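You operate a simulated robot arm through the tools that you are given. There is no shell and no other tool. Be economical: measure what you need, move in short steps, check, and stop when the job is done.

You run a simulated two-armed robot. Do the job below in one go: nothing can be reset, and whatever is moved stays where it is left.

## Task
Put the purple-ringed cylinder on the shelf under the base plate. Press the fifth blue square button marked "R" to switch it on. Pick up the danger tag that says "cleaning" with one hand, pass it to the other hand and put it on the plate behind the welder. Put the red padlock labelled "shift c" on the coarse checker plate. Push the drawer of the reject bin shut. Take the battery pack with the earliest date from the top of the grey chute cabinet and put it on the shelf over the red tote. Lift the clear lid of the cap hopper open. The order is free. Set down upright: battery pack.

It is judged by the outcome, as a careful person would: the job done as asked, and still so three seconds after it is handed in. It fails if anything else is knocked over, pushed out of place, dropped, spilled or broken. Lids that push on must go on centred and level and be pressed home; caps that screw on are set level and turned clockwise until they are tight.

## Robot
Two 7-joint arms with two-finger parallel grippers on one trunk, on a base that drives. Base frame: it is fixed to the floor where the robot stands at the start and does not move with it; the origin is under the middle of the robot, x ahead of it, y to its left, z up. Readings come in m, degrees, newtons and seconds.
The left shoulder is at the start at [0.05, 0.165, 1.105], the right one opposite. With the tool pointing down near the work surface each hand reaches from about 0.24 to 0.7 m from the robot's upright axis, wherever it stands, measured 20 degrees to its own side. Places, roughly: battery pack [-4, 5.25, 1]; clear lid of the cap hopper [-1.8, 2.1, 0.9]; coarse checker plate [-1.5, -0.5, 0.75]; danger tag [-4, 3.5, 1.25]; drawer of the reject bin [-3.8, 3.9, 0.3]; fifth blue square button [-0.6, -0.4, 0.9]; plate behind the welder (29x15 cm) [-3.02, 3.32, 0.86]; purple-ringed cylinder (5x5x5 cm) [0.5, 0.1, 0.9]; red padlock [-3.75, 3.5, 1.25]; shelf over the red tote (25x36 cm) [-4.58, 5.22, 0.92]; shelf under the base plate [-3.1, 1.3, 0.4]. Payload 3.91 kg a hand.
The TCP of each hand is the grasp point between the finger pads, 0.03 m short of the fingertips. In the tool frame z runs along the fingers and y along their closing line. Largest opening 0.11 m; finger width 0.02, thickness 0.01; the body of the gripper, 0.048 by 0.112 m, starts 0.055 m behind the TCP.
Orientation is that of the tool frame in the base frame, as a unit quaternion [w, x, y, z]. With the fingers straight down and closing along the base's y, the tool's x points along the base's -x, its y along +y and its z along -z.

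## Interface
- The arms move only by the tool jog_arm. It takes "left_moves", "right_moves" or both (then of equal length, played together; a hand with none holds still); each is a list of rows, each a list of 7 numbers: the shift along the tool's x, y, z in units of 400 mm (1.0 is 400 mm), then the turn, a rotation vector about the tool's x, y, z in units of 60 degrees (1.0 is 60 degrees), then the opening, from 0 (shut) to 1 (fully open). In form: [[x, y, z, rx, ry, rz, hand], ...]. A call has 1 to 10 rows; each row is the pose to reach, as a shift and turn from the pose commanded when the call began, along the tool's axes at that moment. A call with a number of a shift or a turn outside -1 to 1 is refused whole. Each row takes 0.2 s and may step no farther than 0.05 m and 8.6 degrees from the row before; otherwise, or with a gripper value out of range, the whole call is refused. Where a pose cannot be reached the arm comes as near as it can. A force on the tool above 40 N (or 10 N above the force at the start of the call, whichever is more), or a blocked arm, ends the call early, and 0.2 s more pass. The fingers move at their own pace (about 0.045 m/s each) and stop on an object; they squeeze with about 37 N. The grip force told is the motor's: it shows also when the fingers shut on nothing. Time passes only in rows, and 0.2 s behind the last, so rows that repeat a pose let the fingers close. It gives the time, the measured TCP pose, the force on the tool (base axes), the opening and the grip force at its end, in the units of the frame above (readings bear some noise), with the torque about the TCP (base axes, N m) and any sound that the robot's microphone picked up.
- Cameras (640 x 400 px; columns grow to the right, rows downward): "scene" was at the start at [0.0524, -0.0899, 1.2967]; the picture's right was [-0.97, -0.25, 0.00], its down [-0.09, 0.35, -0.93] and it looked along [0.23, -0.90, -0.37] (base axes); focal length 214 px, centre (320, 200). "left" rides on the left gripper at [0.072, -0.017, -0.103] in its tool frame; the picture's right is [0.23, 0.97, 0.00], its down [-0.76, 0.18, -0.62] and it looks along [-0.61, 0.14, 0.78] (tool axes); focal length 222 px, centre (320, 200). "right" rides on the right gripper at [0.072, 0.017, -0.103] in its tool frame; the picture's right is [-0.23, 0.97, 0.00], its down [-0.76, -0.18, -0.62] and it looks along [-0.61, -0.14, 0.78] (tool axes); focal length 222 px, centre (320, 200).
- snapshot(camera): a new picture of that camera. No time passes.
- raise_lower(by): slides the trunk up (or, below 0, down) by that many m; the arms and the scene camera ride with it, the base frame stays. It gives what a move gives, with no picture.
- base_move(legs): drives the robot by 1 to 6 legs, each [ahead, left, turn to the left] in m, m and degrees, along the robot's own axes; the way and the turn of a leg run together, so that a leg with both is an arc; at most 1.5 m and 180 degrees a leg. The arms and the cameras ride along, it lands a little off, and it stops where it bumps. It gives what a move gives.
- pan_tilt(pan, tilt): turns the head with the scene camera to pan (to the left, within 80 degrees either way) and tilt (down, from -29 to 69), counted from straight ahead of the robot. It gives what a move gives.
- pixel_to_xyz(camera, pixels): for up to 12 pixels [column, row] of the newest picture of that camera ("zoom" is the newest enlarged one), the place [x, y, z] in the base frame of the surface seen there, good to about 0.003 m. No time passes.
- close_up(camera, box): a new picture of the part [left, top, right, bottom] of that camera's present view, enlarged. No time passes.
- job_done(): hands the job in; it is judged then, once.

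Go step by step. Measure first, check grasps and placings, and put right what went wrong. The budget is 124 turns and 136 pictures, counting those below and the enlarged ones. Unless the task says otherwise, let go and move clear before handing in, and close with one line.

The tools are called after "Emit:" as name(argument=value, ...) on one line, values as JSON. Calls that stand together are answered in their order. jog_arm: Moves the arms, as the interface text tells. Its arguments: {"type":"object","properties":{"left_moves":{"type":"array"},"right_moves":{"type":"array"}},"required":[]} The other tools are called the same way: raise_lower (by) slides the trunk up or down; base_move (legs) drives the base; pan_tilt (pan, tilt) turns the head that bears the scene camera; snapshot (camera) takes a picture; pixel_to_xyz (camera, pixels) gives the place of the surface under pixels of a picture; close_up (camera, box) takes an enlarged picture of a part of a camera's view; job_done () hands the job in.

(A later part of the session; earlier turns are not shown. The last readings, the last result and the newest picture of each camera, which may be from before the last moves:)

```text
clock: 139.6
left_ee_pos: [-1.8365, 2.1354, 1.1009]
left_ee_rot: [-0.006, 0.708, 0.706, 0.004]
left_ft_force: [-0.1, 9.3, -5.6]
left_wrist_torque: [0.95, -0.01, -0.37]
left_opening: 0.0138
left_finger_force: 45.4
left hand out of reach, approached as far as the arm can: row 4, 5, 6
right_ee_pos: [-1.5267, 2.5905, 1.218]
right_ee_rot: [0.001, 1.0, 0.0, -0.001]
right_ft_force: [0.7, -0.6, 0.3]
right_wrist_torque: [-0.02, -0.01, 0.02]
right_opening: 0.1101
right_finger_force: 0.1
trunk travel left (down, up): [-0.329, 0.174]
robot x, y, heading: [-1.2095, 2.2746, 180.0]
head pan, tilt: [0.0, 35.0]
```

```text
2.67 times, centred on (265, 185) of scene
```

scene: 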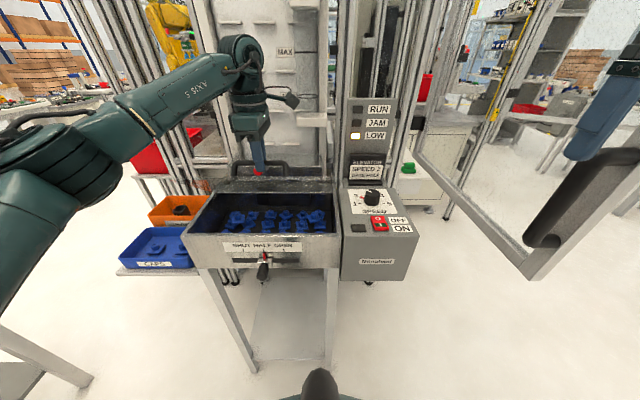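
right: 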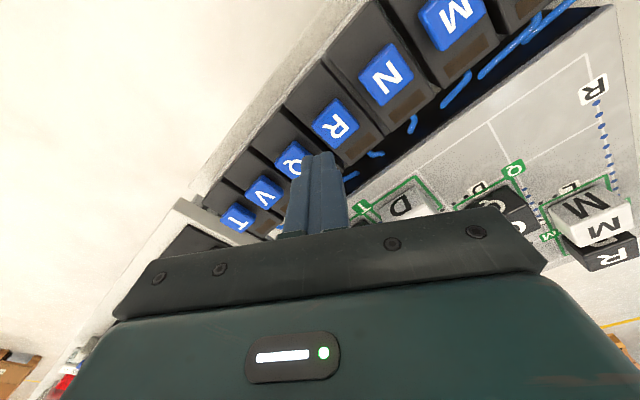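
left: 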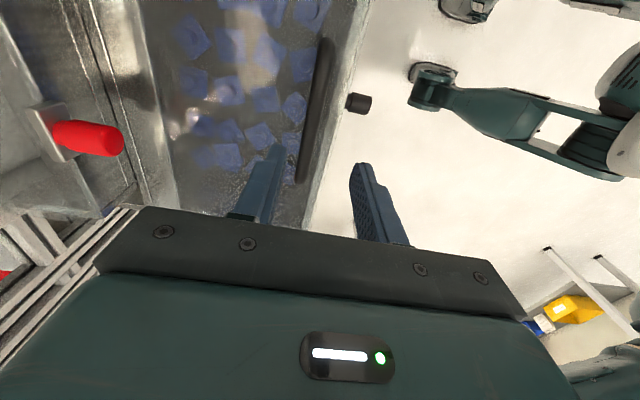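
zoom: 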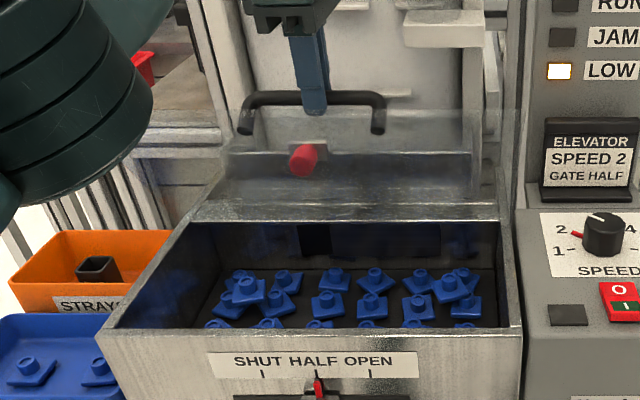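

About 58° open; out of arm reach. Drive the base 4 cm ahead with the grip kept (the arc is nearly horizontal here).

Emit:
base_move(legs=[[0.03, 0, 0]])

Emit:
jog_arm(left_moves=[[0, -0.03, -0.015, 0, 0, 0, 0], [0, -0.06, -0.02, 0, 0, 0, 0]])

Emit:
close_up(camera="scene", box=[170, 110, 360, 260])

```text
clock: 140.4
left_ee_pos: [-1.8627, 2.1354, 1.1034]
left_ee_rot: [-0.007, 0.707, 0.707, 0.002]
left_ft_force: [2.1, 11.8, 19.4]
left_wrist_torque: [0.55, -0.02, -0.46]
left_opening: 0.0134
left_finger_force: 44.7
right_ee_pos: [-1.5541, 2.5915, 1.2165]
right_ee_rot: [0.002, 1.0, -0.001, -0.003]
right_ft_force: [-0.7, 0.4, -0.5]
right_wrist_torque: [0.02, 0.04, 0.05]
right_opening: 0.1103
right_finger_force: 0.1
trunk travel left (down, up): [-0.329, 0.174]
robot x, y, heading: [-1.2367, 2.2695, 179.9]
head pan, tilt: [0.0, 35.0]
```

```text
clock: 141.0
left_ee_pos: [-1.8654, 2.1343, 1.1048]
left_ee_rot: [-0.007, 0.708, 0.706, 0.001]
left_ft_force: [0.9, 3.5, 10.5]
left_wrist_torque: [-0.72, 0.04, -0.44]
left_opening: 0.0135
left_finger_force: 45.2
left hand out of reach, approached as far as the arm can: row 1, 2
right_ee_pos: [-1.5542, 2.5905, 1.2175]
right_ee_rot: [0.001, 1.0, -0.001, -0.001]
right_ft_force: [1.0, -0.7, -0.2]
right_wrist_torque: [0.01, 0.01, -0.01]
right_opening: 0.1102
right_finger_force: 0.1
trunk travel left (down, up): [-0.329, 0.174]
robot x, y, heading: [-1.2356, 2.2743, 180.1]
head pan, tilt: [0.0, 35.0]
```

```text
2.67 times, centred on (265, 185) of scene
```

zoom: 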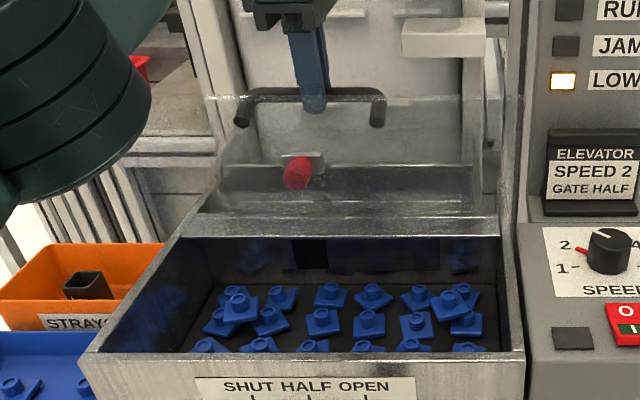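

~67° open. Drive 3 cm more, then check contact with the red stop.

Emit:
base_move(legs=[[0.03, 0, 0]])

Emit:
close_up(camera="scene", box=[170, 110, 360, 260])

```text
clock: 141.9
left_ee_pos: [-1.8951, 2.1338, 1.1024]
left_ee_rot: [-0.006, 0.708, 0.706, 0.004]
left_ft_force: [-1.8, 6.4, 0.8]
left_wrist_torque: [0.56, -0.1, -0.44]
left_opening: 0.0137
left_finger_force: 45.4
right_ee_pos: [-1.5853, 2.5904, 1.2169]
right_ee_rot: [0.001, 1.0, -0.001, -0.001]
right_ft_force: [0.2, 0.5, 0.5]
right_wrist_torque: [-0.03, 0.03, 0.01]
right_opening: 0.11
right_finger_force: 0.0
trunk travel left (down, up): [-0.329, 0.174]
robot x, y, heading: [-1.2658, 2.2681, 179.7]
head pan, tilt: [0.0, 35.0]
```

```text
2.67 times, centred on (265, 185) of scene
```

zoom: 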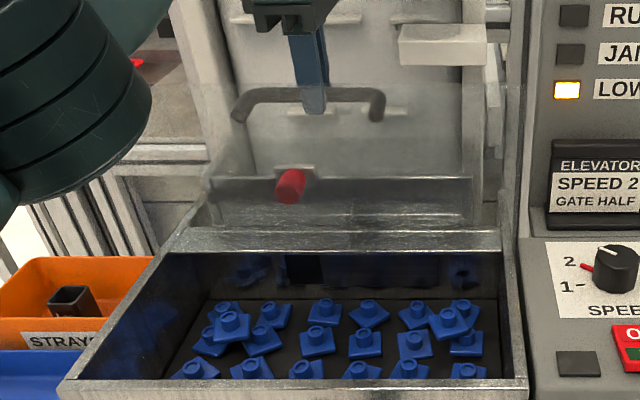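

No resistance yet; continue 4 cm more.

Emit:
base_move(legs=[[0.035, 0, 0]])

Emit:
close_up(camera="scene", box=[170, 110, 360, 260])

```text
clock: 142.7
left_ee_pos: [-1.9108, 2.1344, 1.1002]
left_ee_rot: [0.006, 0.709, 0.705, 0.017]
left_ft_force: [2.7, -1.6, -0.1]
left_wrist_torque: [0.26, -0.02, -0.2]
left_opening: 0.0135
left_finger_force: 45.0
right_ee_pos: [-1.6077, 2.5888, 1.2175]
right_ee_rot: [0.001, 1.0, -0.001, -0.001]
right_ft_force: [-0.5, -0.5, 0.3]
right_wrist_torque: [0.0, -0.02, 0.0]
right_opening: 0.11
right_finger_force: 0.0
trunk travel left (down, up): [-0.329, 0.174]
robot x, y, heading: [-1.2878, 2.272, 179.8]
head pan, tilt: [0.0, 35.0]
stopped in leg 1: the force on the tool passed its limit at 77 N (the readings are from after the stop); the commanded pose is now the measured one
```

```text
2.67 times, centred on (265, 185) of scene
```

zoom: 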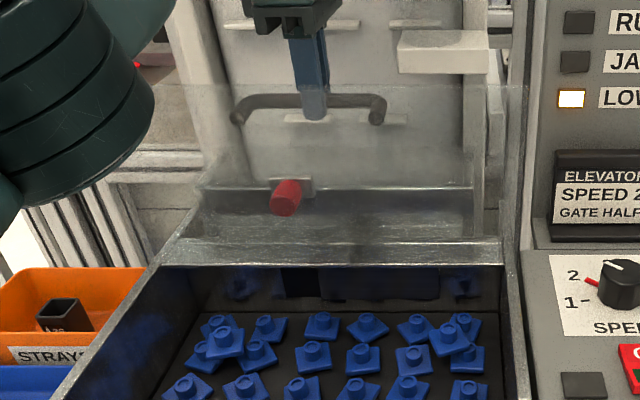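

The lid met its stop. Open fingers slightly (handle still between them) and see whether it stays.

Emit:
jog_arm(left_moves=[[0, 0, 0, 0, 0, 0, 0.28], [0, 0, 0, 0, 0, 0, 0.28], [0, 0, 0, 0, 0, 0, 0.28], [0, 0, 0, 0, 0, 0, 0.28]])

Emit:
snapshot(camera="left")

Emit:
close_up(camera="scene", box=[170, 110, 360, 260])

```text
clock: 143.7
left_ee_pos: [-1.9108, 2.1354, 1.0998]
left_ee_rot: [0.005, 0.709, 0.705, 0.016]
left_ft_force: [1.4, 0.1, 0.0]
left_wrist_torque: [0.01, 0.0, 0.02]
left_opening: 0.0308
left_finger_force: 0.1
right_ee_pos: [-1.6093, 2.5902, 1.2166]
right_ee_rot: [0.001, 1.0, -0.001, -0.001]
right_ft_force: [0.1, -0.3, 0.0]
right_wrist_torque: [0.02, -0.04, 0.01]
right_opening: 0.1099
right_finger_force: 0.1
trunk travel left (down, up): [-0.329, 0.174]
robot x, y, heading: [-1.2903, 2.2736, 180.0]
head pan, tilt: [0.0, 35.0]
```

```text
84 pictures are left
```

left: 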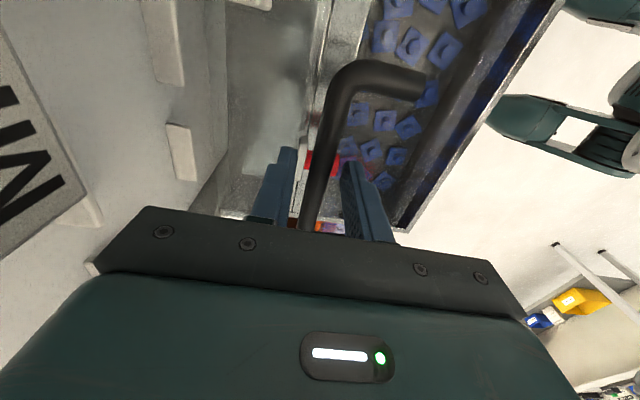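

```text
2.67 times, centred on (265, 185) of scene
```

zoom: 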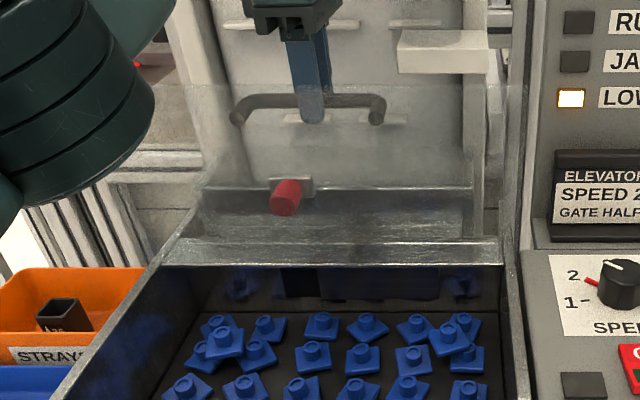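

The handle sits free between the fingers, so the lid holds by itself. Withdraw straight up and check again.

Emit:
jog_arm(left_moves=[[0, 0, -0.05, 0, 0, 0, 0.28], [0, 0, -0.1, 0, 0, 0, 0.28], [0, 0, -0.17, 0, 0, 0, 0.28], [0, 0.05, -0.24, 0, 0, 0, 0.28], [0, 0.12, -0.3, 0, 0, 0, 0.28], [0, 0.2, -0.36, 0, 0, 0, 0.28]])

Emit:
close_up(camera="scene", box=[170, 110, 360, 260])

Emit:
pixel_to_xyz(camera="zoom", pixels=[[305, 100], [240, 110], [380, 110], [520, 90], [285, 195], [240, 95], [350, 100]])

```text
clock: 145.1
left_ee_pos: [-1.835, 2.1395, 1.2502]
left_ee_rot: [0.003, 0.713, 0.701, 0.015]
left_ft_force: [-0.2, -2.3, -0.5]
left_wrist_torque: [0.15, -0.05, 0.05]
left_opening: 0.0306
left_finger_force: 0.0
left hand out of reach, approached as far as the arm can: row 1, 2, 3, 4, 5
right_ee_pos: [-1.6054, 2.5927, 1.2183]
right_ee_rot: [0.003, 1.0, -0.001, -0.003]
right_ft_force: [-0.1, 1.0, -0.8]
right_wrist_torque: [-0.07, 0.07, -0.01]
right_opening: 0.11
right_finger_force: 0.1
trunk travel left (down, up): [-0.329, 0.174]
robot x, y, heading: [-1.29, 2.2718, 179.9]
head pan, tilt: [0.0, 35.0]
```

```text
2.67 times, centred on (265, 185) of scene
```

zoom: 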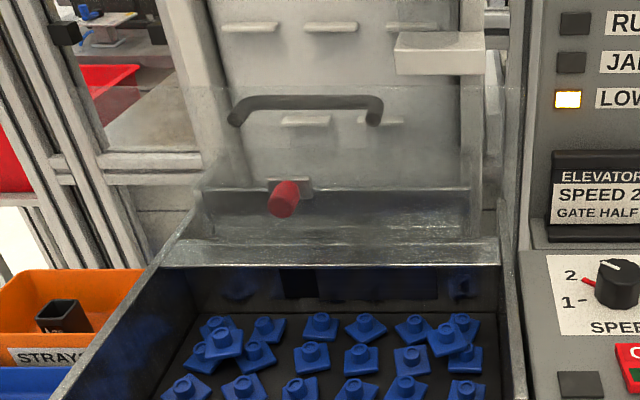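

```text
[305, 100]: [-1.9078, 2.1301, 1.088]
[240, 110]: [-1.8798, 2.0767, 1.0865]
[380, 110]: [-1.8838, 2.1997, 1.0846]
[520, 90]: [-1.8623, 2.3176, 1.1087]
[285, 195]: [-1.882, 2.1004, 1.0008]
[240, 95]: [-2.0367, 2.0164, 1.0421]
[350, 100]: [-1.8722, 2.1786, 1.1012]
```

The lid stands open at about 80° against its stop and holds. Back off and look toward the next area.

Emit:
base_move(legs=[[-0.5, 0, 0]])

Emit:
jog_arm(left_moves=[[0, 0.1, 0.03, 0, 0, 0, 0.6], [0, 0.2, 0.06, 0, 0, 0, 0.8], [0, 0.3, 0.1, 0, 0, 0, 1], [0, 0.4, 0.1, 0, 0, 0, 1], [0, 0.5, 0.1, 0, 0, 0, 1]])

Emit:
pan_tilt(pan=-45, tilt=15)

Emit:
snapshot(camera="scene")

```text
clock: 148.1
left_ee_pos: [-1.3444, 2.1347, 1.2484]
left_ee_rot: [0.005, 0.71, 0.704, 0.014]
left_ft_force: [0.6, 0.1, 0.3]
left_wrist_torque: [0.01, -0.01, 0.0]
left_opening: 0.0307
left_finger_force: 0.1
right_ee_pos: [-1.1122, 2.5895, 1.2172]
right_ee_rot: [0.001, 1.0, -0.002, -0.001]
right_ft_force: [0.6, 0.9, -0.4]
right_wrist_torque: [0.02, 0.01, -0.04]
right_opening: 0.1099
right_finger_force: 0.1
trunk travel left (down, up): [-0.329, 0.174]
robot x, y, heading: [-0.7983, 2.2682, 179.8]
head pan, tilt: [0.0, 35.0]
```

```text
clock: 149.3
left_ee_pos: [-1.1443, 2.1301, 1.2146]
left_ee_rot: [0.006, 0.71, 0.704, 0.015]
left_ft_force: [0.4, -1.0, 0.3]
left_wrist_torque: [0.0, 0.01, -0.02]
left_opening: 0.1099
left_finger_force: 0.0
right_ee_pos: [-1.1135, 2.5885, 1.2171]
right_ee_rot: [0.001, 1.0, -0.002, -0.001]
right_ft_force: [-0.2, -0.1, -0.6]
right_wrist_torque: [0.01, 0.03, -0.03]
right_opening: 0.1102
right_finger_force: 0.1
trunk travel left (down, up): [-0.329, 0.174]
robot x, y, heading: [-0.7961, 2.2685, 179.6]
head pan, tilt: [0.0, 35.0]
```

```text
clock: 150.4
left_ee_pos: [-1.1449, 2.1305, 1.2147]
left_ee_rot: [0.006, 0.71, 0.703, 0.016]
left_ft_force: [-0.4, 0.5, -0.5]
left_wrist_torque: [0.01, -0.01, 0.0]
left_opening: 0.1099
left_finger_force: 0.0
right_ee_pos: [-1.1133, 2.5889, 1.2179]
right_ee_rot: [0.001, 1.0, -0.003, -0.001]
right_ft_force: [1.2, 0.0, -0.3]
right_wrist_torque: [-0.01, -0.01, 0.02]
right_opening: 0.1101
right_finger_force: 0.1
trunk travel left (down, up): [-0.329, 0.174]
robot x, y, heading: [-0.7897, 2.2721, 179.7]
head pan, tilt: [-45.0, 15.0]
```

```text
81 pictures are left
```

scene: 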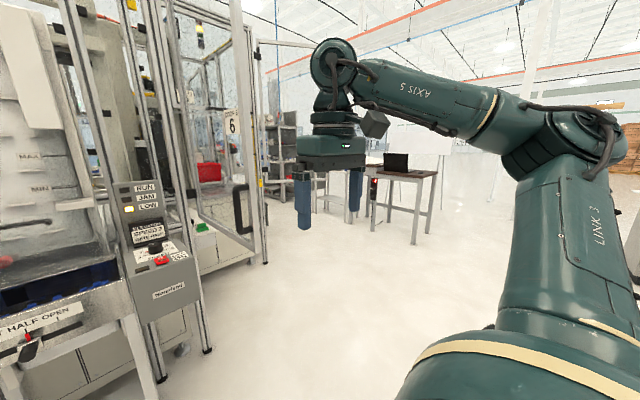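

Emit:
pixel_to_xyz(camera="scene", pixels=[[207, 350], [264, 262], [413, 243], [374, 228], [281, 195], [240, 150], [210, 172], [340, 260], [330, 207], [270, 130], [295, 195]])

Emit:
close_up(camera="scene", box=[110, 80, 450, 290])

```text
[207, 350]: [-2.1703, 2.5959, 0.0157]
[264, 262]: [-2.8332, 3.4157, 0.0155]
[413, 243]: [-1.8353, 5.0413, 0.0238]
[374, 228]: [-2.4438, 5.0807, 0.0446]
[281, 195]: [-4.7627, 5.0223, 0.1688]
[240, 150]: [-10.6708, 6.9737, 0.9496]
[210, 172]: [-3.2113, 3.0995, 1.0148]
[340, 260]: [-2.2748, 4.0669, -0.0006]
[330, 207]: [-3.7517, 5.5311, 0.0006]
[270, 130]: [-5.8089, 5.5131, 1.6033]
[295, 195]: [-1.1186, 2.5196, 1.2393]
```

```text
1.88 times, centred on (280, 185) of scene
```

zoom: 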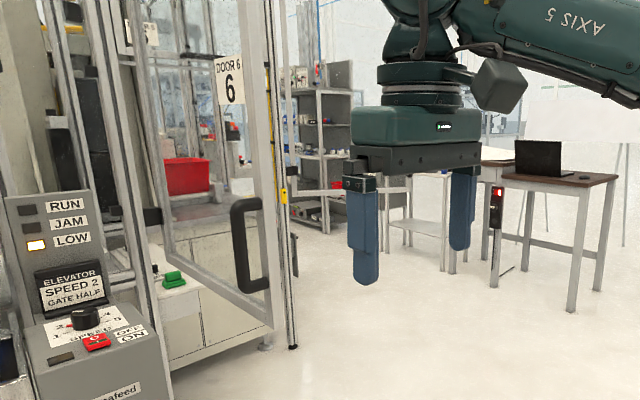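

Floor looks free diagonally toward (−2.2,4.2). Drive there, then look at the cell's back side.

Emit:
base_move(legs=[[0.7, -1.0, 0], [0.6, -0.95, 0]])

Emit:
pan_tilt(pan=10, tilt=15)

Emit:
snapshot(camera="scene")

```text
clock: 155.6
left_ee_pos: [-1.5232, 2.6719, 1.216]
left_ee_rot: [0.008, 0.712, 0.702, 0.016]
left_ft_force: [3.1, 0.1, 0.9]
left_wrist_torque: [0.08, 0.35, -0.02]
left_opening: 0.1102
left_finger_force: 0.0
right_ee_pos: [-1.4952, 3.1302, 1.2184]
right_ee_rot: [0.002, 1.0, -0.002, -0.001]
right_ft_force: [-0.4, 0.1, 0.5]
right_wrist_torque: [0.0, 0.01, -0.01]
right_opening: 0.1098
right_finger_force: 0.1
trunk travel left (down, up): [-0.329, 0.174]
robot x, y, heading: [-1.1777, 2.8096, 179.7]
head pan, tilt: [-45.0, 15.0]
stopped in leg 1: the force on the tool passed its limit at 50 N (the readings are from after the stop); the commanded pose is now the measured one
```

```text
clock: 156.8
left_ee_pos: [-1.5234, 2.6708, 1.217]
left_ee_rot: [0.008, 0.711, 0.703, 0.015]
left_ft_force: [4.2, -1.3, 2.2]
left_wrist_torque: [0.13, 0.48, -0.02]
left_opening: 0.1098
left_finger_force: 0.1
right_ee_pos: [-1.495, 3.1303, 1.2191]
right_ee_rot: [0.001, 1.0, -0.002, -0.002]
right_ft_force: [1.0, 0.2, -0.3]
right_wrist_torque: [-0.01, 0.01, -0.02]
right_opening: 0.1098
right_finger_force: 0.1
trunk travel left (down, up): [-0.329, 0.174]
robot x, y, heading: [-1.1801, 2.8116, 179.8]
head pan, tilt: [10.0, 15.0]
```

```text
79 pictures are left
```

scene: 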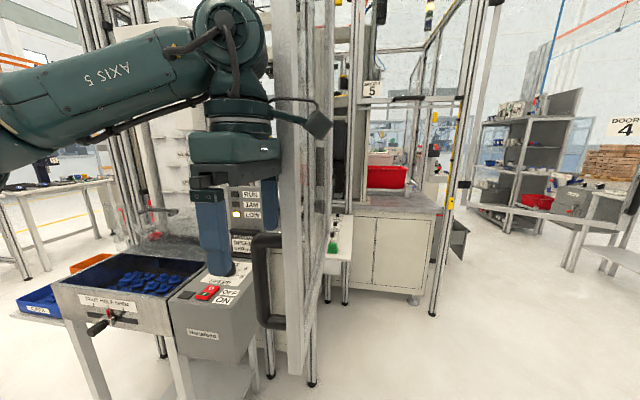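

The left hand touched the open door panel. Back away from it (left, then back) and measure the door.

Emit:
base_move(legs=[[0.0, 0.1, 0], [-0.4, 0, 0]])

Emit:
snapshot(camera="scene")

```text
clock: 160.4
left_ee_pos: [-1.1206, 2.5714, 1.2149]
left_ee_rot: [0.01, 0.712, 0.702, 0.016]
left_ft_force: [-0.4, 0.2, -0.2]
left_wrist_torque: [0.0, 0.0, -0.01]
left_opening: 0.1097
left_finger_force: 0.1
right_ee_pos: [-1.0935, 3.0298, 1.2186]
right_ee_rot: [0.001, 1.0, 0.0, -0.001]
right_ft_force: [-0.3, -0.7, 0.8]
right_wrist_torque: [-0.03, -0.01, 0.03]
right_opening: 0.1101
right_finger_force: 0.2
trunk travel left (down, up): [-0.329, 0.174]
robot x, y, heading: [-0.7737, 2.7148, 179.9]
head pan, tilt: [10.0, 15.0]
```

```text
78 pictures are left
```

scene: 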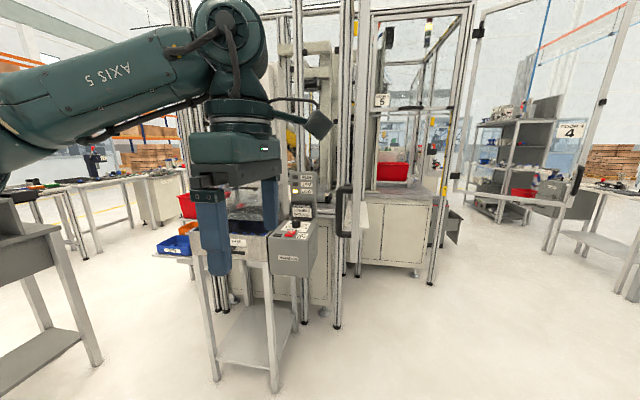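

Emit:
pixel_to_xyz(camera="scene", pixels=[[343, 180], [345, 225], [338, 322], [343, 120], [458, 180], [570, 203], [575, 180], [431, 283], [610, 60], [455, 225], [585, 130], [550, 250]])

Emit:
close_up(camera="scene", box=[300, 60, 640, 280])

```text
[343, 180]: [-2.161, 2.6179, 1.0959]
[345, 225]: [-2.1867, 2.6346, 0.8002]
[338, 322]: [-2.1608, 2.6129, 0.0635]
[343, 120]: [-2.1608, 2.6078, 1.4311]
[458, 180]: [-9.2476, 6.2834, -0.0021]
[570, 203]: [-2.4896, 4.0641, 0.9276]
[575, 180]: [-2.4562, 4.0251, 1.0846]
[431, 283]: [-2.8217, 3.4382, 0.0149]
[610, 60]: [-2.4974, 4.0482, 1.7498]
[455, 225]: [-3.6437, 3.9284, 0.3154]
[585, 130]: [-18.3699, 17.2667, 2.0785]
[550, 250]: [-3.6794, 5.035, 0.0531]
```

```text
1.82 times, centred on (470, 170) of scene
```

zoom: 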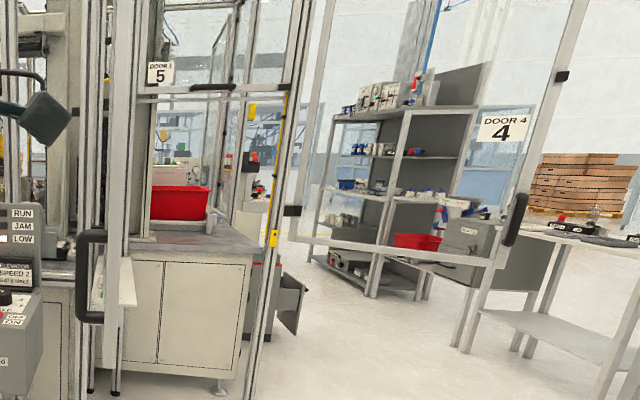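

Door 6's edge is about (−1.57,2.64) and seems as before; door 4's edge is at (−2.48,4.05). I'll go around with x>−0.8 to y≈4.55, then west.

Emit:
base_move(legs=[[0, -1.0, 0], [0, -0.85, 0], [0.9, 0, 0]])

Emit:
pan_tilt(pan=5, tilt=15)

Emit:
snapshot(camera="scene")

```text
clock: 181.3
left_ee_pos: [-2.0295, 4.4342, 1.2151]
left_ee_rot: [0.009, 0.718, 0.696, 0.016]
left_ft_force: [0.5, 0.1, -0.4]
left_wrist_torque: [-0.01, -0.03, -0.03]
left_opening: 0.11
left_finger_force: 0.1
right_ee_pos: [-1.9936, 4.8924, 1.2173]
right_ee_rot: [0.001, 1.0, -0.01, -0.001]
right_ft_force: [-0.3, 0.4, -0.4]
right_wrist_torque: [-0.01, -0.02, 0.01]
right_opening: 0.1102
right_finger_force: 0.1
trunk travel left (down, up): [-0.329, 0.174]
robot x, y, heading: [-1.6827, 4.5671, 178.9]
head pan, tilt: [10.0, 15.0]
```

```text
clock: 182.0
left_ee_pos: [-2.0282, 4.4335, 1.2158]
left_ee_rot: [0.009, 0.718, 0.696, 0.016]
left_ft_force: [0.3, 0.0, 0.5]
left_wrist_torque: [0.01, -0.03, 0.01]
left_opening: 0.11
left_finger_force: 0.1
right_ee_pos: [-1.9941, 4.8927, 1.2179]
right_ee_rot: [0.001, 1.0, -0.01, -0.001]
right_ft_force: [0.9, 1.5, -0.3]
right_wrist_torque: [0.03, -0.02, 0.04]
right_opening: 0.1102
right_finger_force: 0.1
trunk travel left (down, up): [-0.329, 0.174]
robot x, y, heading: [-1.6832, 4.5685, 178.7]
head pan, tilt: [5.0, 15.0]
```

```text
76 pictures are left
```

scene: 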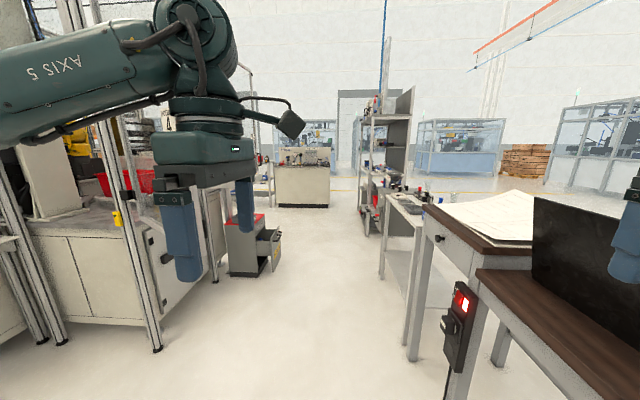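

Emit:
pixel_to_xyz(camera="scene", pixels=[[535, 200], [535, 265], [425, 205], [278, 245], [262, 275], [385, 200], [157, 345], [215, 275], [180, 215], [100, 130], [265, 232], [410, 355]])

Emit:
close_up(camera="scene", box=[90, 110, 430, 330])

```text
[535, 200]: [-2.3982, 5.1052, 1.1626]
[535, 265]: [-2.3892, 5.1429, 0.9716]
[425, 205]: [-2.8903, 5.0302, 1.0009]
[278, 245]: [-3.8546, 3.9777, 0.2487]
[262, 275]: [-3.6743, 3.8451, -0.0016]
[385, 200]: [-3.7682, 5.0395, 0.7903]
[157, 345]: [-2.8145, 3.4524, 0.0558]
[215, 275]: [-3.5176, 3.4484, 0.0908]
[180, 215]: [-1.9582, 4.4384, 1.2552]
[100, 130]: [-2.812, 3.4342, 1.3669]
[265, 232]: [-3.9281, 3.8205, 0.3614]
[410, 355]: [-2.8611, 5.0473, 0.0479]
```

```text
1.82 times, centred on (260, 220) of scene
```

zoom: 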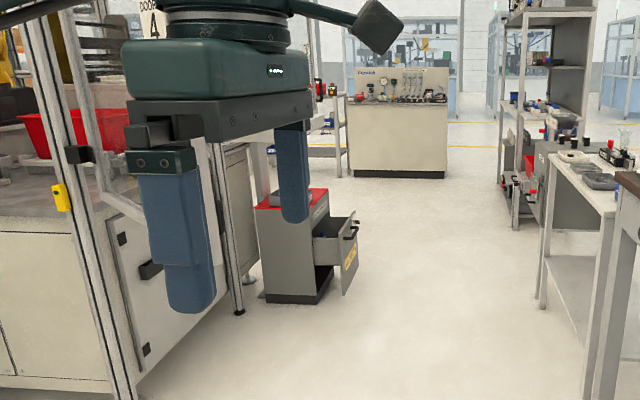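

Corridor is clear. Drive ahead 1.95 m to x≈−3.6, then look right at the chute cabinet and left at the lockout board.

Emit:
base_move(legs=[[1.0, 0.0, 0], [0.95, 0, 0]])

Emit:
pan_tilt(pan=55, tilt=20)

Emit:
snapshot(camera="scene")

Emit:
pan_tilt(pan=-50, tilt=20)

Emit:
snapshot(camera="scene")

```text
clock: 191.8
left_ee_pos: [-3.9964, 4.4409, 1.2157]
left_ee_rot: [0.009, 0.711, 0.703, 0.016]
left_ft_force: [0.7, 0.4, -0.4]
left_wrist_torque: [-0.02, -0.02, 0.02]
left_opening: 0.1099
left_finger_force: 0.2
right_ee_pos: [-3.9692, 4.9004, 1.2175]
right_ee_rot: [0.0, 1.0, 0.0, 0.0]
right_ft_force: [-0.1, 0.4, -0.3]
right_wrist_torque: [0.0, -0.05, 0.0]
right_opening: 0.1101
right_finger_force: 0.0
trunk travel left (down, up): [-0.329, 0.174]
robot x, y, heading: [-3.6521, 4.584, 179.9]
head pan, tilt: [5.0, 15.0]
```

```text
clock: 193.0
left_ee_pos: [-3.9958, 4.4421, 1.2149]
left_ee_rot: [0.009, 0.711, 0.703, 0.016]
left_ft_force: [0.0, -1.0, -0.3]
left_wrist_torque: [-0.03, 0.03, 0.03]
left_opening: 0.1102
left_finger_force: 0.1
right_ee_pos: [-3.9695, 4.8999, 1.2176]
right_ee_rot: [0.001, 1.0, 0.001, 0.0]
right_ft_force: [-1.0, 0.1, 0.2]
right_wrist_torque: [0.0, -0.01, -0.01]
right_opening: 0.1099
right_finger_force: 0.0
trunk travel left (down, up): [-0.329, 0.174]
robot x, y, heading: [-3.6509, 4.5824, 180.0]
head pan, tilt: [55.0, 20.0]
```

```text
74 pictures are left
```

scene: 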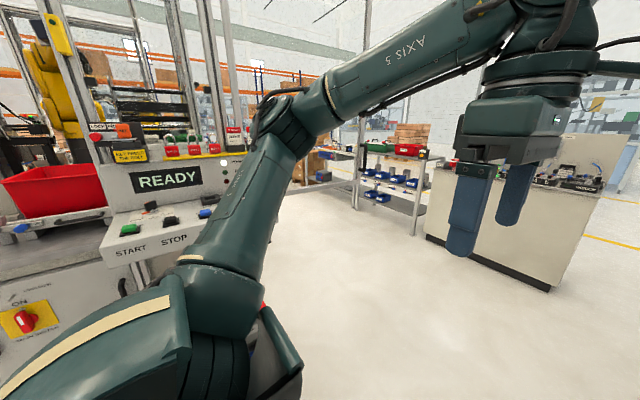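

```text
clock: 194.8
left_ee_pos: [-3.9961, 4.44, 1.2147]
left_ee_rot: [0.008, 0.711, 0.703, 0.016]
left_ft_force: [-1.1, -0.3, -0.2]
left_wrist_torque: [-0.01, 0.01, -0.01]
left_opening: 0.11
left_finger_force: 0.0
right_ee_pos: [-3.9676, 4.9001, 1.2169]
right_ee_rot: [0.001, 1.0, 0.0, -0.001]
right_ft_force: [0.1, -0.3, -1.1]
right_wrist_torque: [-0.03, 0.0, -0.04]
right_opening: 0.1098
right_finger_force: 0.0
trunk travel left (down, up): [-0.329, 0.174]
robot x, y, heading: [-3.6518, 4.5809, 180.0]
head pan, tilt: [-50.0, 20.0]
```

```text
73 pictures are left
```

scene: 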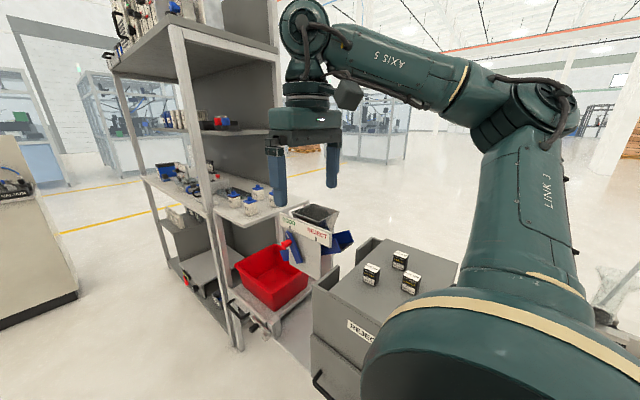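

Three battery packs at (371,272), (400,258), (411,282) on the grey cabinet, and the shelf over the red tote at (250,200). Zoom in on dates.

Emit:
close_up(camera="scene", box=[355, 245, 429, 295])

Emit:
close_up(camera="scene", box=[140, 130, 300, 230])

Emit:
pixel_to_xyz(camera="scene", pixels=[[372, 267], [401, 254], [411, 276], [440, 275], [345, 300], [380, 250], [230, 208], [215, 202], [262, 214], [275, 207], [372, 280]])

```text
8.00 times, centred on (392, 270) of scene
```

zoom: 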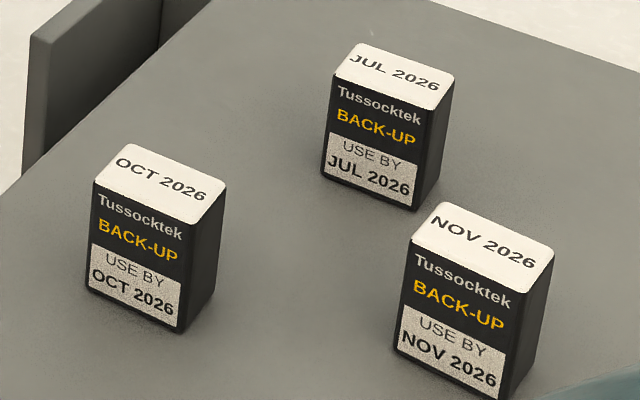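

```text
4.00 times, centred on (220, 180) of scene
```

zoom: 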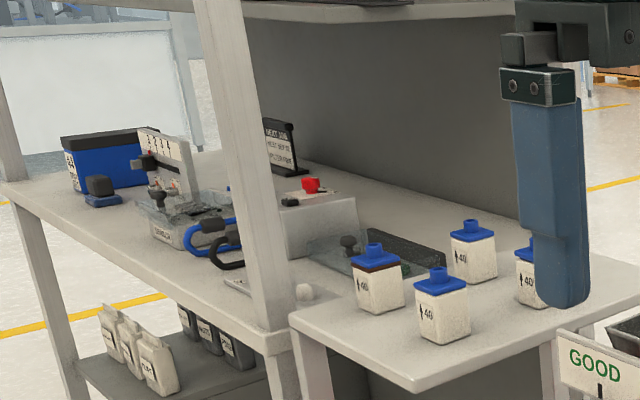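

```text
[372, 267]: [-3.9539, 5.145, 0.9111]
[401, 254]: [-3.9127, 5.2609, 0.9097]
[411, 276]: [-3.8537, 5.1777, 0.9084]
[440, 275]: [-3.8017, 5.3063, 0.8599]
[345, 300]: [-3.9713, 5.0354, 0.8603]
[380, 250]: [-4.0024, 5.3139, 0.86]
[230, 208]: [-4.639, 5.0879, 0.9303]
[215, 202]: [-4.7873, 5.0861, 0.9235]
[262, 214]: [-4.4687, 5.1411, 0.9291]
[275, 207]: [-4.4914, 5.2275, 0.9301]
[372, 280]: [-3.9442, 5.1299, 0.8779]
```

JUL 2026 is the earliest, at (−3.913,5.261), top z 0.91. Turn right to face it.

Emit:
base_move(legs=[[0, 0, -90], [0.05, 0.05, 0]])

Emit:
pan_tilt(pan=25, tilt=35)

Emit:
snapshot(camera="scene")

```text
clock: 199.7
left_ee_pos: [-3.8514, 4.9735, 1.2146]
left_ee_rot: [0.017, 1.0, 0.007, 0.006]
left_ft_force: [0.0, -0.8, -0.1]
left_wrist_torque: [-0.03, -0.01, 0.0]
left_opening: 0.1099
left_finger_force: 0.1
right_ee_pos: [-3.3913, 4.9589, 1.217]
right_ee_rot: [0.0, 0.715, -0.699, -0.002]
right_ft_force: [-0.4, 1.2, 0.3]
right_wrist_torque: [-0.02, 0.0, 0.01]
right_opening: 0.1097
right_finger_force: 0.0
trunk travel left (down, up): [-0.329, 0.174]
robot x, y, heading: [-3.7008, 4.6346, 91.6]
head pan, tilt: [-50.0, 20.0]
```

```text
clock: 201.2
left_ee_pos: [-3.8518, 4.9731, 1.2165]
left_ee_rot: [0.017, 1.0, 0.007, 0.005]
left_ft_force: [-0.2, 0.0, -0.1]
left_wrist_torque: [-0.02, -0.01, -0.02]
left_opening: 0.1099
left_finger_force: 0.0
right_ee_pos: [-3.3911, 4.9594, 1.2178]
right_ee_rot: [0.0, 0.716, -0.699, -0.001]
right_ft_force: [0.4, 0.6, 0.0]
right_wrist_torque: [0.02, 0.01, 0.01]
right_opening: 0.1099
right_finger_force: 0.0
trunk travel left (down, up): [-0.329, 0.174]
robot x, y, heading: [-3.7023, 4.6325, 91.4]
head pan, tilt: [25.0, 35.0]
```

```text
70 pictures are left
```

scene: 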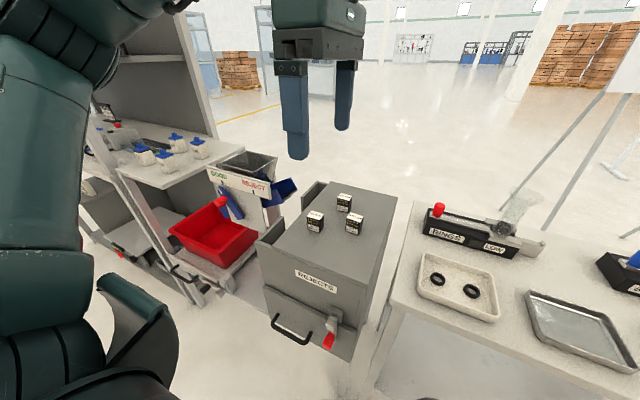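

Emit:
close_up(camera="scene", box=[290, 180, 386, 240])

Emit:
pixel_to_xyz(camera="zoom", pixels=[[365, 105], [320, 110], [410, 112], [365, 90], [365, 125], [365, 180], [170, 240], [430, 255], [325, 190], [405, 195]])

```text
6.67 times, centred on (338, 210) of scene
```

zoom: 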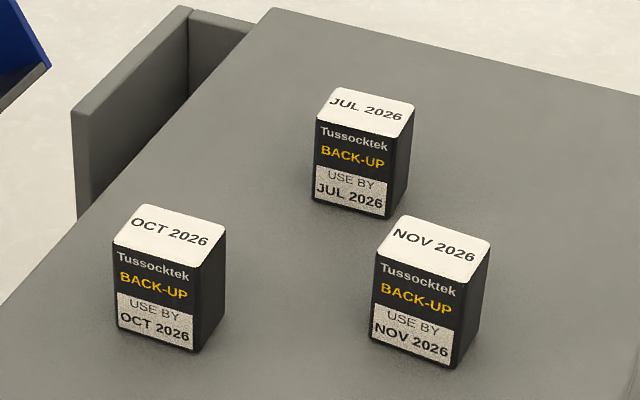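

```text
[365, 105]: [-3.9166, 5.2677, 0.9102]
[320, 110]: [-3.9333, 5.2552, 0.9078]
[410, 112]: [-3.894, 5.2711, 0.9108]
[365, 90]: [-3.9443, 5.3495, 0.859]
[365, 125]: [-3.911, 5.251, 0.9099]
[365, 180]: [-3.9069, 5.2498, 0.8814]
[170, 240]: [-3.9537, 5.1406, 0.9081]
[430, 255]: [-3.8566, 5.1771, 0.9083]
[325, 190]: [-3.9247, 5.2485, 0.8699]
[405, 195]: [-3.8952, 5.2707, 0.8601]
```

JUL's centre is (−3.913,5.264), ~38×28 mm. Move the left hand above, closing along y.

Emit:
jog_arm(left_moves=[[-0.019, -0.09, 0.0, 0.0325, -0.0115, 0.0134, 0.8], [-0.038, -0.18, 0.0, 0.0325, -0.0115, 0.0134, 0.8], [-0.057, -0.27, 0.04, 0.0325, -0.0115, 0.0134, 0.8], [-0.076, -0.36, 0.1, 0.0325, -0.0115, 0.0134, 0.8], [-0.095, -0.45, 0.17, 0.0325, -0.0115, 0.0134, 0.7], [-0.114, -0.54, 0.24, 0.0325, -0.0115, 0.0134, 0.65], [-0.133, -0.63, 0.31, 0.0325, -0.0115, 0.0134, 0.65], [-0.1525, -0.7275, 0.37, 0.0325, -0.0115, 0.0134, 0.65], [-0.1525, -0.7275, 0.48, 0.0325, -0.0115, 0.0134, 0.65], [-0.1525, -0.7275, 0.59, 0.0325, -0.0115, 0.0134, 0.65]])

Emit:
snapshot(camera="left")

Emit:
close_up(camera="scene", box=[260, 140, 420, 240])

```text
clock: 203.4
left_ee_pos: [-3.9149, 5.2569, 0.9726]
left_ee_rot: [0.0, 1.0, 0.0, -0.001]
left_ft_force: [-0.3, 0.3, 0.2]
left_wrist_torque: [0.01, -0.03, 0.0]
left_opening: 0.0715
left_finger_force: 0.1
right_ee_pos: [-3.392, 4.9585, 1.2171]
right_ee_rot: [0.0, 0.715, -0.699, -0.002]
right_ft_force: [-0.2, 0.0, 0.2]
right_wrist_torque: [0.0, 0.03, -0.02]
right_opening: 0.1102
right_finger_force: 0.1
trunk travel left (down, up): [-0.329, 0.174]
robot x, y, heading: [-3.7036, 4.633, 91.2]
head pan, tilt: [25.0, 35.0]
```

```text
68 pictures are left
```

left: 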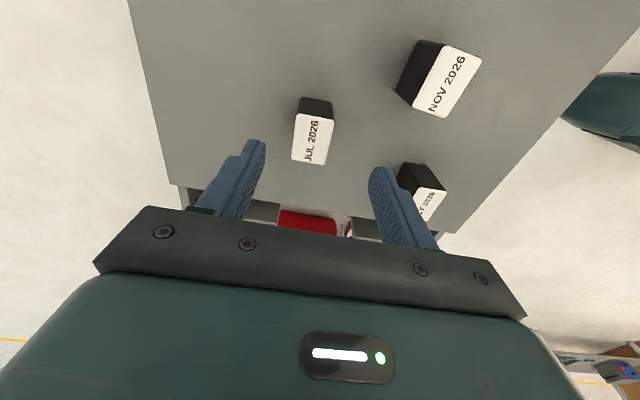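

```text
4.00 times, centred on (340, 190) of scene
```

zoom: 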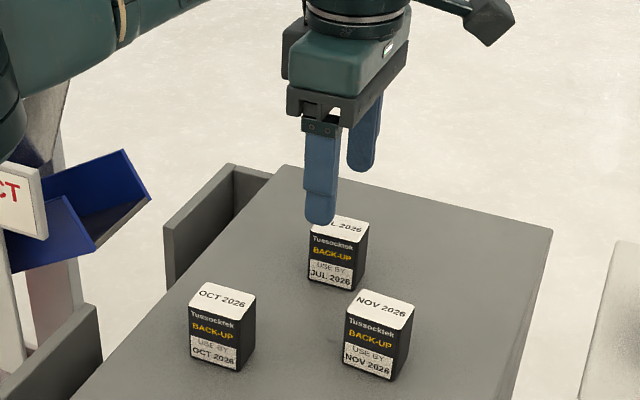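

Emit:
pixel_to_xyz(camera="left", pixels=[[312, 138], [294, 138], [330, 138], [312, 120], [312, 158]])

```text
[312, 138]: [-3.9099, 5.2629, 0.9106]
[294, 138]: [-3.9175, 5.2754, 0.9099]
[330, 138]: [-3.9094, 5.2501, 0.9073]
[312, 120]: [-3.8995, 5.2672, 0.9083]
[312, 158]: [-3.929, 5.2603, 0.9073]
```

Centre (−3.914,5.263). Descend to z 0.896 and close.

Emit:
jog_arm(left_moves=[[0, -0.014, 0.1, 0, 0, 0, 0.65], [0, -0.014, 0.16, 0, 0, 0, 0.65], [0, -0.014, 0.19, 0, 0, 0, 0.65], [0, -0.014, 0.19, 0, 0, 0, 0], [0, -0.014, 0.19, 0, 0, 0, 0], [0, -0.014, 0.19, 0, 0, 0, 0], [0, -0.014, 0.19, 0, 0, 0, 0]])

```text
clock: 205.0
left_ee_pos: [-3.9137, 5.2595, 0.8934]
left_ee_rot: [0.0, 1.0, 0.0, -0.001]
left_ft_force: [-0.7, 0.2, -0.2]
left_wrist_torque: [0.01, -0.01, -0.03]
left_opening: 0.0296
left_finger_force: 36.4
right_ee_pos: [-3.3912, 4.9596, 1.2174]
right_ee_rot: [0.0, 0.716, -0.698, -0.001]
right_ft_force: [0.5, 0.1, 0.1]
right_wrist_torque: [0.02, 0.0, 0.01]
right_opening: 0.11
right_finger_force: 0.1
trunk travel left (down, up): [-0.329, 0.174]
robot x, y, heading: [-3.6987, 4.6322, 91.2]
head pan, tilt: [25.0, 35.0]
```

Gripped (0.030). Lift and look at the target shelf.

Emit:
jog_arm(left_moves=[[0, 0, -0.1, 0, 0, 0, 0], [0, 0, -0.22, 0, 0, 0, 0], [0, 0, -0.34, 0, 0, 0, 0], [0, 0, -0.46, 0, 0, 0, 0], [0, 0.08, -0.54, 0, 0, 0, 0], [0, 0.18, -0.6, 0, 0, 0, 0], [0, 0.29, -0.62, 0, 0, 0, 0], [0, 0.4, -0.62, 0, 0, 0, 0], [0, 0.5, -0.62, 0, 0, 0, 0]])

Emit:
base_move(legs=[[0, 0.62, 0]])

Emit:
snapshot(camera="scene")

```text
clock: 207.0
left_ee_pos: [-3.9146, 5.0586, 1.1399]
left_ee_rot: [0.0, 1.0, 0.001, -0.001]
left_ft_force: [-0.7, 0.1, -2.2]
left_wrist_torque: [0.0, 0.0, 0.02]
left_opening: 0.0293
left_finger_force: 36.9
right_ee_pos: [-3.3918, 4.9581, 1.2185]
right_ee_rot: [0.0, 0.716, -0.698, -0.001]
right_ft_force: [0.1, -0.1, 0.2]
right_wrist_torque: [0.03, -0.02, 0.0]
right_opening: 0.1098
right_finger_force: 0.0
trunk travel left (down, up): [-0.329, 0.174]
robot x, y, heading: [-3.7021, 4.6328, 91.4]
head pan, tilt: [25.0, 35.0]
```

```text
clock: 212.8
left_ee_pos: [-4.5296, 5.047, 1.1394]
left_ee_rot: [0.0, 1.0, -0.004, -0.001]
left_ft_force: [-0.3, -0.3, -0.5]
left_wrist_torque: [-0.01, -0.02, 0.01]
left_opening: 0.0295
left_finger_force: 36.6
right_ee_pos: [-4.0075, 4.9425, 1.2179]
right_ee_rot: [0.0, 0.714, -0.7, -0.001]
right_ft_force: [0.3, -0.8, 0.1]
right_wrist_torque: [0.01, -0.01, -0.05]
right_opening: 0.1101
right_finger_force: 0.1
trunk travel left (down, up): [-0.329, 0.174]
robot x, y, heading: [-4.322, 4.6167, 91.2]
head pan, tilt: [25.0, 35.0]
```

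```text
66 pictures are left
```

scene: 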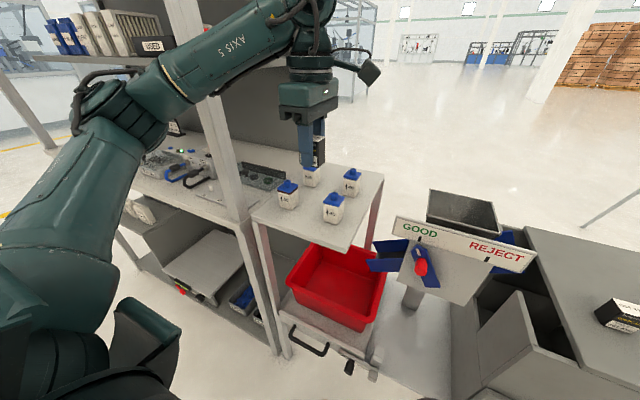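

Emit:
close_up(camera="scene", box=[240, 150, 400, 250])

Emit:
pixel_to_xyz(camera="scene", pixels=[[289, 188], [334, 200], [352, 176], [314, 172], [345, 245], [383, 175], [265, 210], [300, 215], [310, 225], [260, 222], [370, 190], [330, 230]])

```text
4.00 times, centred on (320, 200) of scene
```

zoom: 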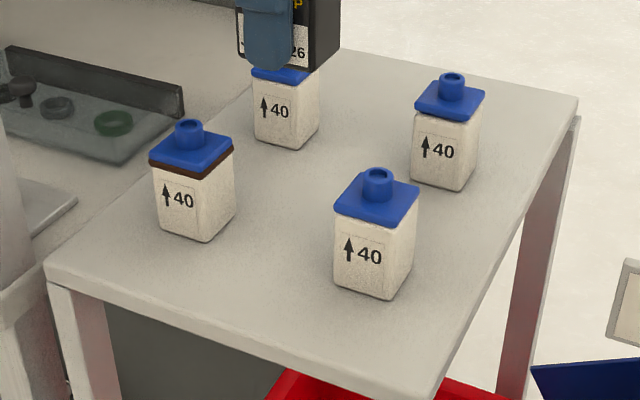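

```text
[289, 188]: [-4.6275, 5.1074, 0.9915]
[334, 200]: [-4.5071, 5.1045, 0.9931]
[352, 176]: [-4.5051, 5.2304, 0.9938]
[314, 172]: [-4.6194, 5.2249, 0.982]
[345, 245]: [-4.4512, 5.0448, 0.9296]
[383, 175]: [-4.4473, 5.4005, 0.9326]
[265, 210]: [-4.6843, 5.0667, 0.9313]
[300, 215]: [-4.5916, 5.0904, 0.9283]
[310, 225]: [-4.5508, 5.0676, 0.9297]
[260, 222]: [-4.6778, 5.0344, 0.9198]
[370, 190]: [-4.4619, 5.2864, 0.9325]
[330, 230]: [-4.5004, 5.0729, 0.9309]
```

Free spot at the rear between the columns: (−4.565,5.31), shelf z 0.931. Reposition the base a bit right and ahead, then extend.

Emit:
base_move(legs=[[0.11, -0.08, 0]])

Emit:
jog_arm(left_moves=[[-0.05, -0.08, 0, 0, 0, 0, 0], [-0.1, -0.16, 0, 0, 0, 0, 0], [-0.15, -0.24, 0, 0, 0, 0, 0], [-0.2, -0.32, 0, 0, 0, 0, 0], [-0.25, -0.36, 0, 0, 0, 0, 0], [-0.28, -0.38, 0.05, 0, 0, 0, 0]])

Emit:
snapshot(camera="scene")

```text
clock: 214.2
left_ee_pos: [-4.45, 5.1605, 1.1393]
left_ee_rot: [0.0, 1.0, -0.005, -0.001]
left_ft_force: [-0.1, 0.9, -0.7]
left_wrist_torque: [-0.02, -0.01, 0.04]
left_opening: 0.0296
left_finger_force: 36.8
right_ee_pos: [-3.928, 5.0558, 1.2176]
right_ee_rot: [0.001, 0.713, -0.701, -0.002]
right_ft_force: [0.4, 0.7, -0.9]
right_wrist_torque: [-0.02, 0.0, -0.03]
right_opening: 0.1097
right_finger_force: 0.1
trunk travel left (down, up): [-0.329, 0.174]
robot x, y, heading: [-4.2404, 4.7319, 91.0]
head pan, tilt: [25.0, 35.0]
```

```text
clock: 215.6
left_ee_pos: [-4.5616, 5.315, 1.1192]
left_ee_rot: [0.001, 1.0, -0.005, -0.001]
left_ft_force: [-0.3, 0.3, 0.3]
left_wrist_torque: [0.03, -0.03, 0.01]
left_opening: 0.0295
left_finger_force: 37.4
right_ee_pos: [-3.93, 5.0559, 1.218]
right_ee_rot: [0.0, 0.713, -0.701, -0.001]
right_ft_force: [1.7, 0.5, 0.2]
right_wrist_torque: [-0.01, 0.01, 0.0]
right_opening: 0.1099
right_finger_force: 0.1
trunk travel left (down, up): [-0.329, 0.174]
robot x, y, heading: [-4.2422, 4.7314, 91.1]
head pan, tilt: [25.0, 35.0]
```

```text
64 pictures are left
```

scene: 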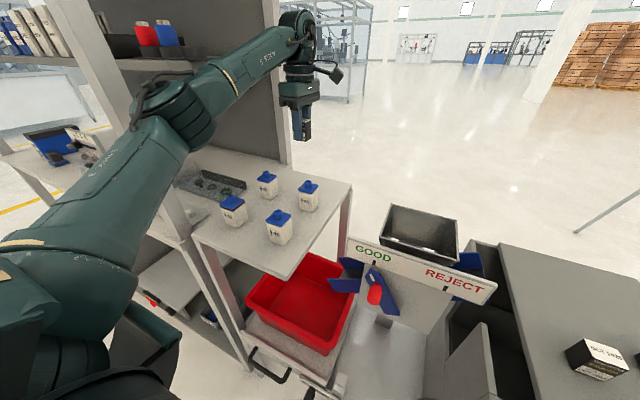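

Position good. Lower to just above the shelf, checking force.

Emit:
jog_arm(left_moves=[[0, 0, 0.1, 0, 0, 0, 0], [0, 0, 0.2, 0, 0, 0, 0], [0, 0, 0.3, 0, 0, 0, 0], [0, 0, 0.36, 0, 0, 0, 0], [0, 0, 0.375, 0, 0, 0, 0]])

Emit:
close_up(camera="scene", box=[160, 120, 380, 260])

```text
clock: 216.8
left_ee_pos: [-4.5622, 5.3132, 0.9697]
left_ee_rot: [-0.001, 1.0, -0.004, -0.002]
left_ft_force: [0.5, -0.3, -0.4]
left_wrist_torque: [0.01, 0.04, 0.0]
left_opening: 0.0295
left_finger_force: 37.6
right_ee_pos: [-3.9294, 5.0552, 1.2171]
right_ee_rot: [0.0, 0.713, -0.702, -0.001]
right_ft_force: [-0.5, 0.2, -0.5]
right_wrist_torque: [-0.01, 0.0, -0.03]
right_opening: 0.1103
right_finger_force: 0.1
trunk travel left (down, up): [-0.329, 0.174]
robot x, y, heading: [-4.2402, 4.7299, 90.8]
head pan, tilt: [25.0, 35.0]
```

```text
2.86 times, centred on (270, 190) of scene
```

zoom: 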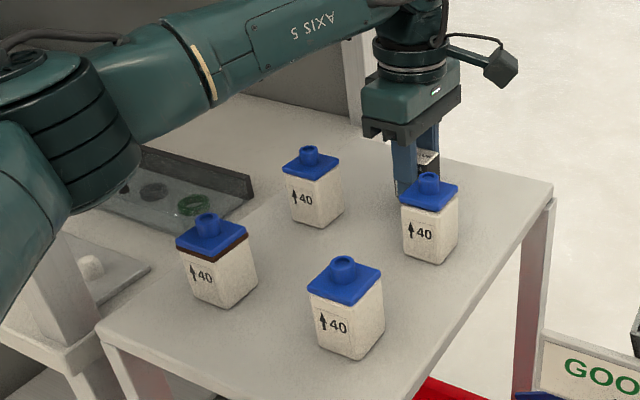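

A few mm above. Lower 5 mm, open gently, rise.

Emit:
jog_arm(left_moves=[[0, 0, 0.008, 0, 0, 0, 0], [0, 0, 0.014, 0, 0, 0, 0], [0, 0, 0.014, 0, 0, 0, 0.3], [0, 0, 0.014, 0, 0, 0, 0.4], [0, 0, 0.014, 0, 0, 0, 0.5], [0, 0, 0.014, 0, 0, 0, 0.5]])

```text
clock: 218.2
left_ee_pos: [-4.5629, 5.3136, 0.964]
left_ee_rot: [0.0, 1.0, -0.003, 0.0]
left_ft_force: [0.3, 0.7, -0.4]
left_wrist_torque: [-0.01, -0.03, -0.01]
left_opening: 0.0552
left_finger_force: 0.0
right_ee_pos: [-3.9287, 5.0563, 1.2175]
right_ee_rot: [0.0, 0.713, -0.702, -0.001]
right_ft_force: [0.0, -0.7, 0.0]
right_wrist_torque: [-0.04, 0.02, 0.01]
right_opening: 0.1099
right_finger_force: 0.0
trunk travel left (down, up): [-0.329, 0.174]
robot x, y, heading: [-4.2409, 4.7299, 90.9]
head pan, tilt: [25.0, 35.0]
```

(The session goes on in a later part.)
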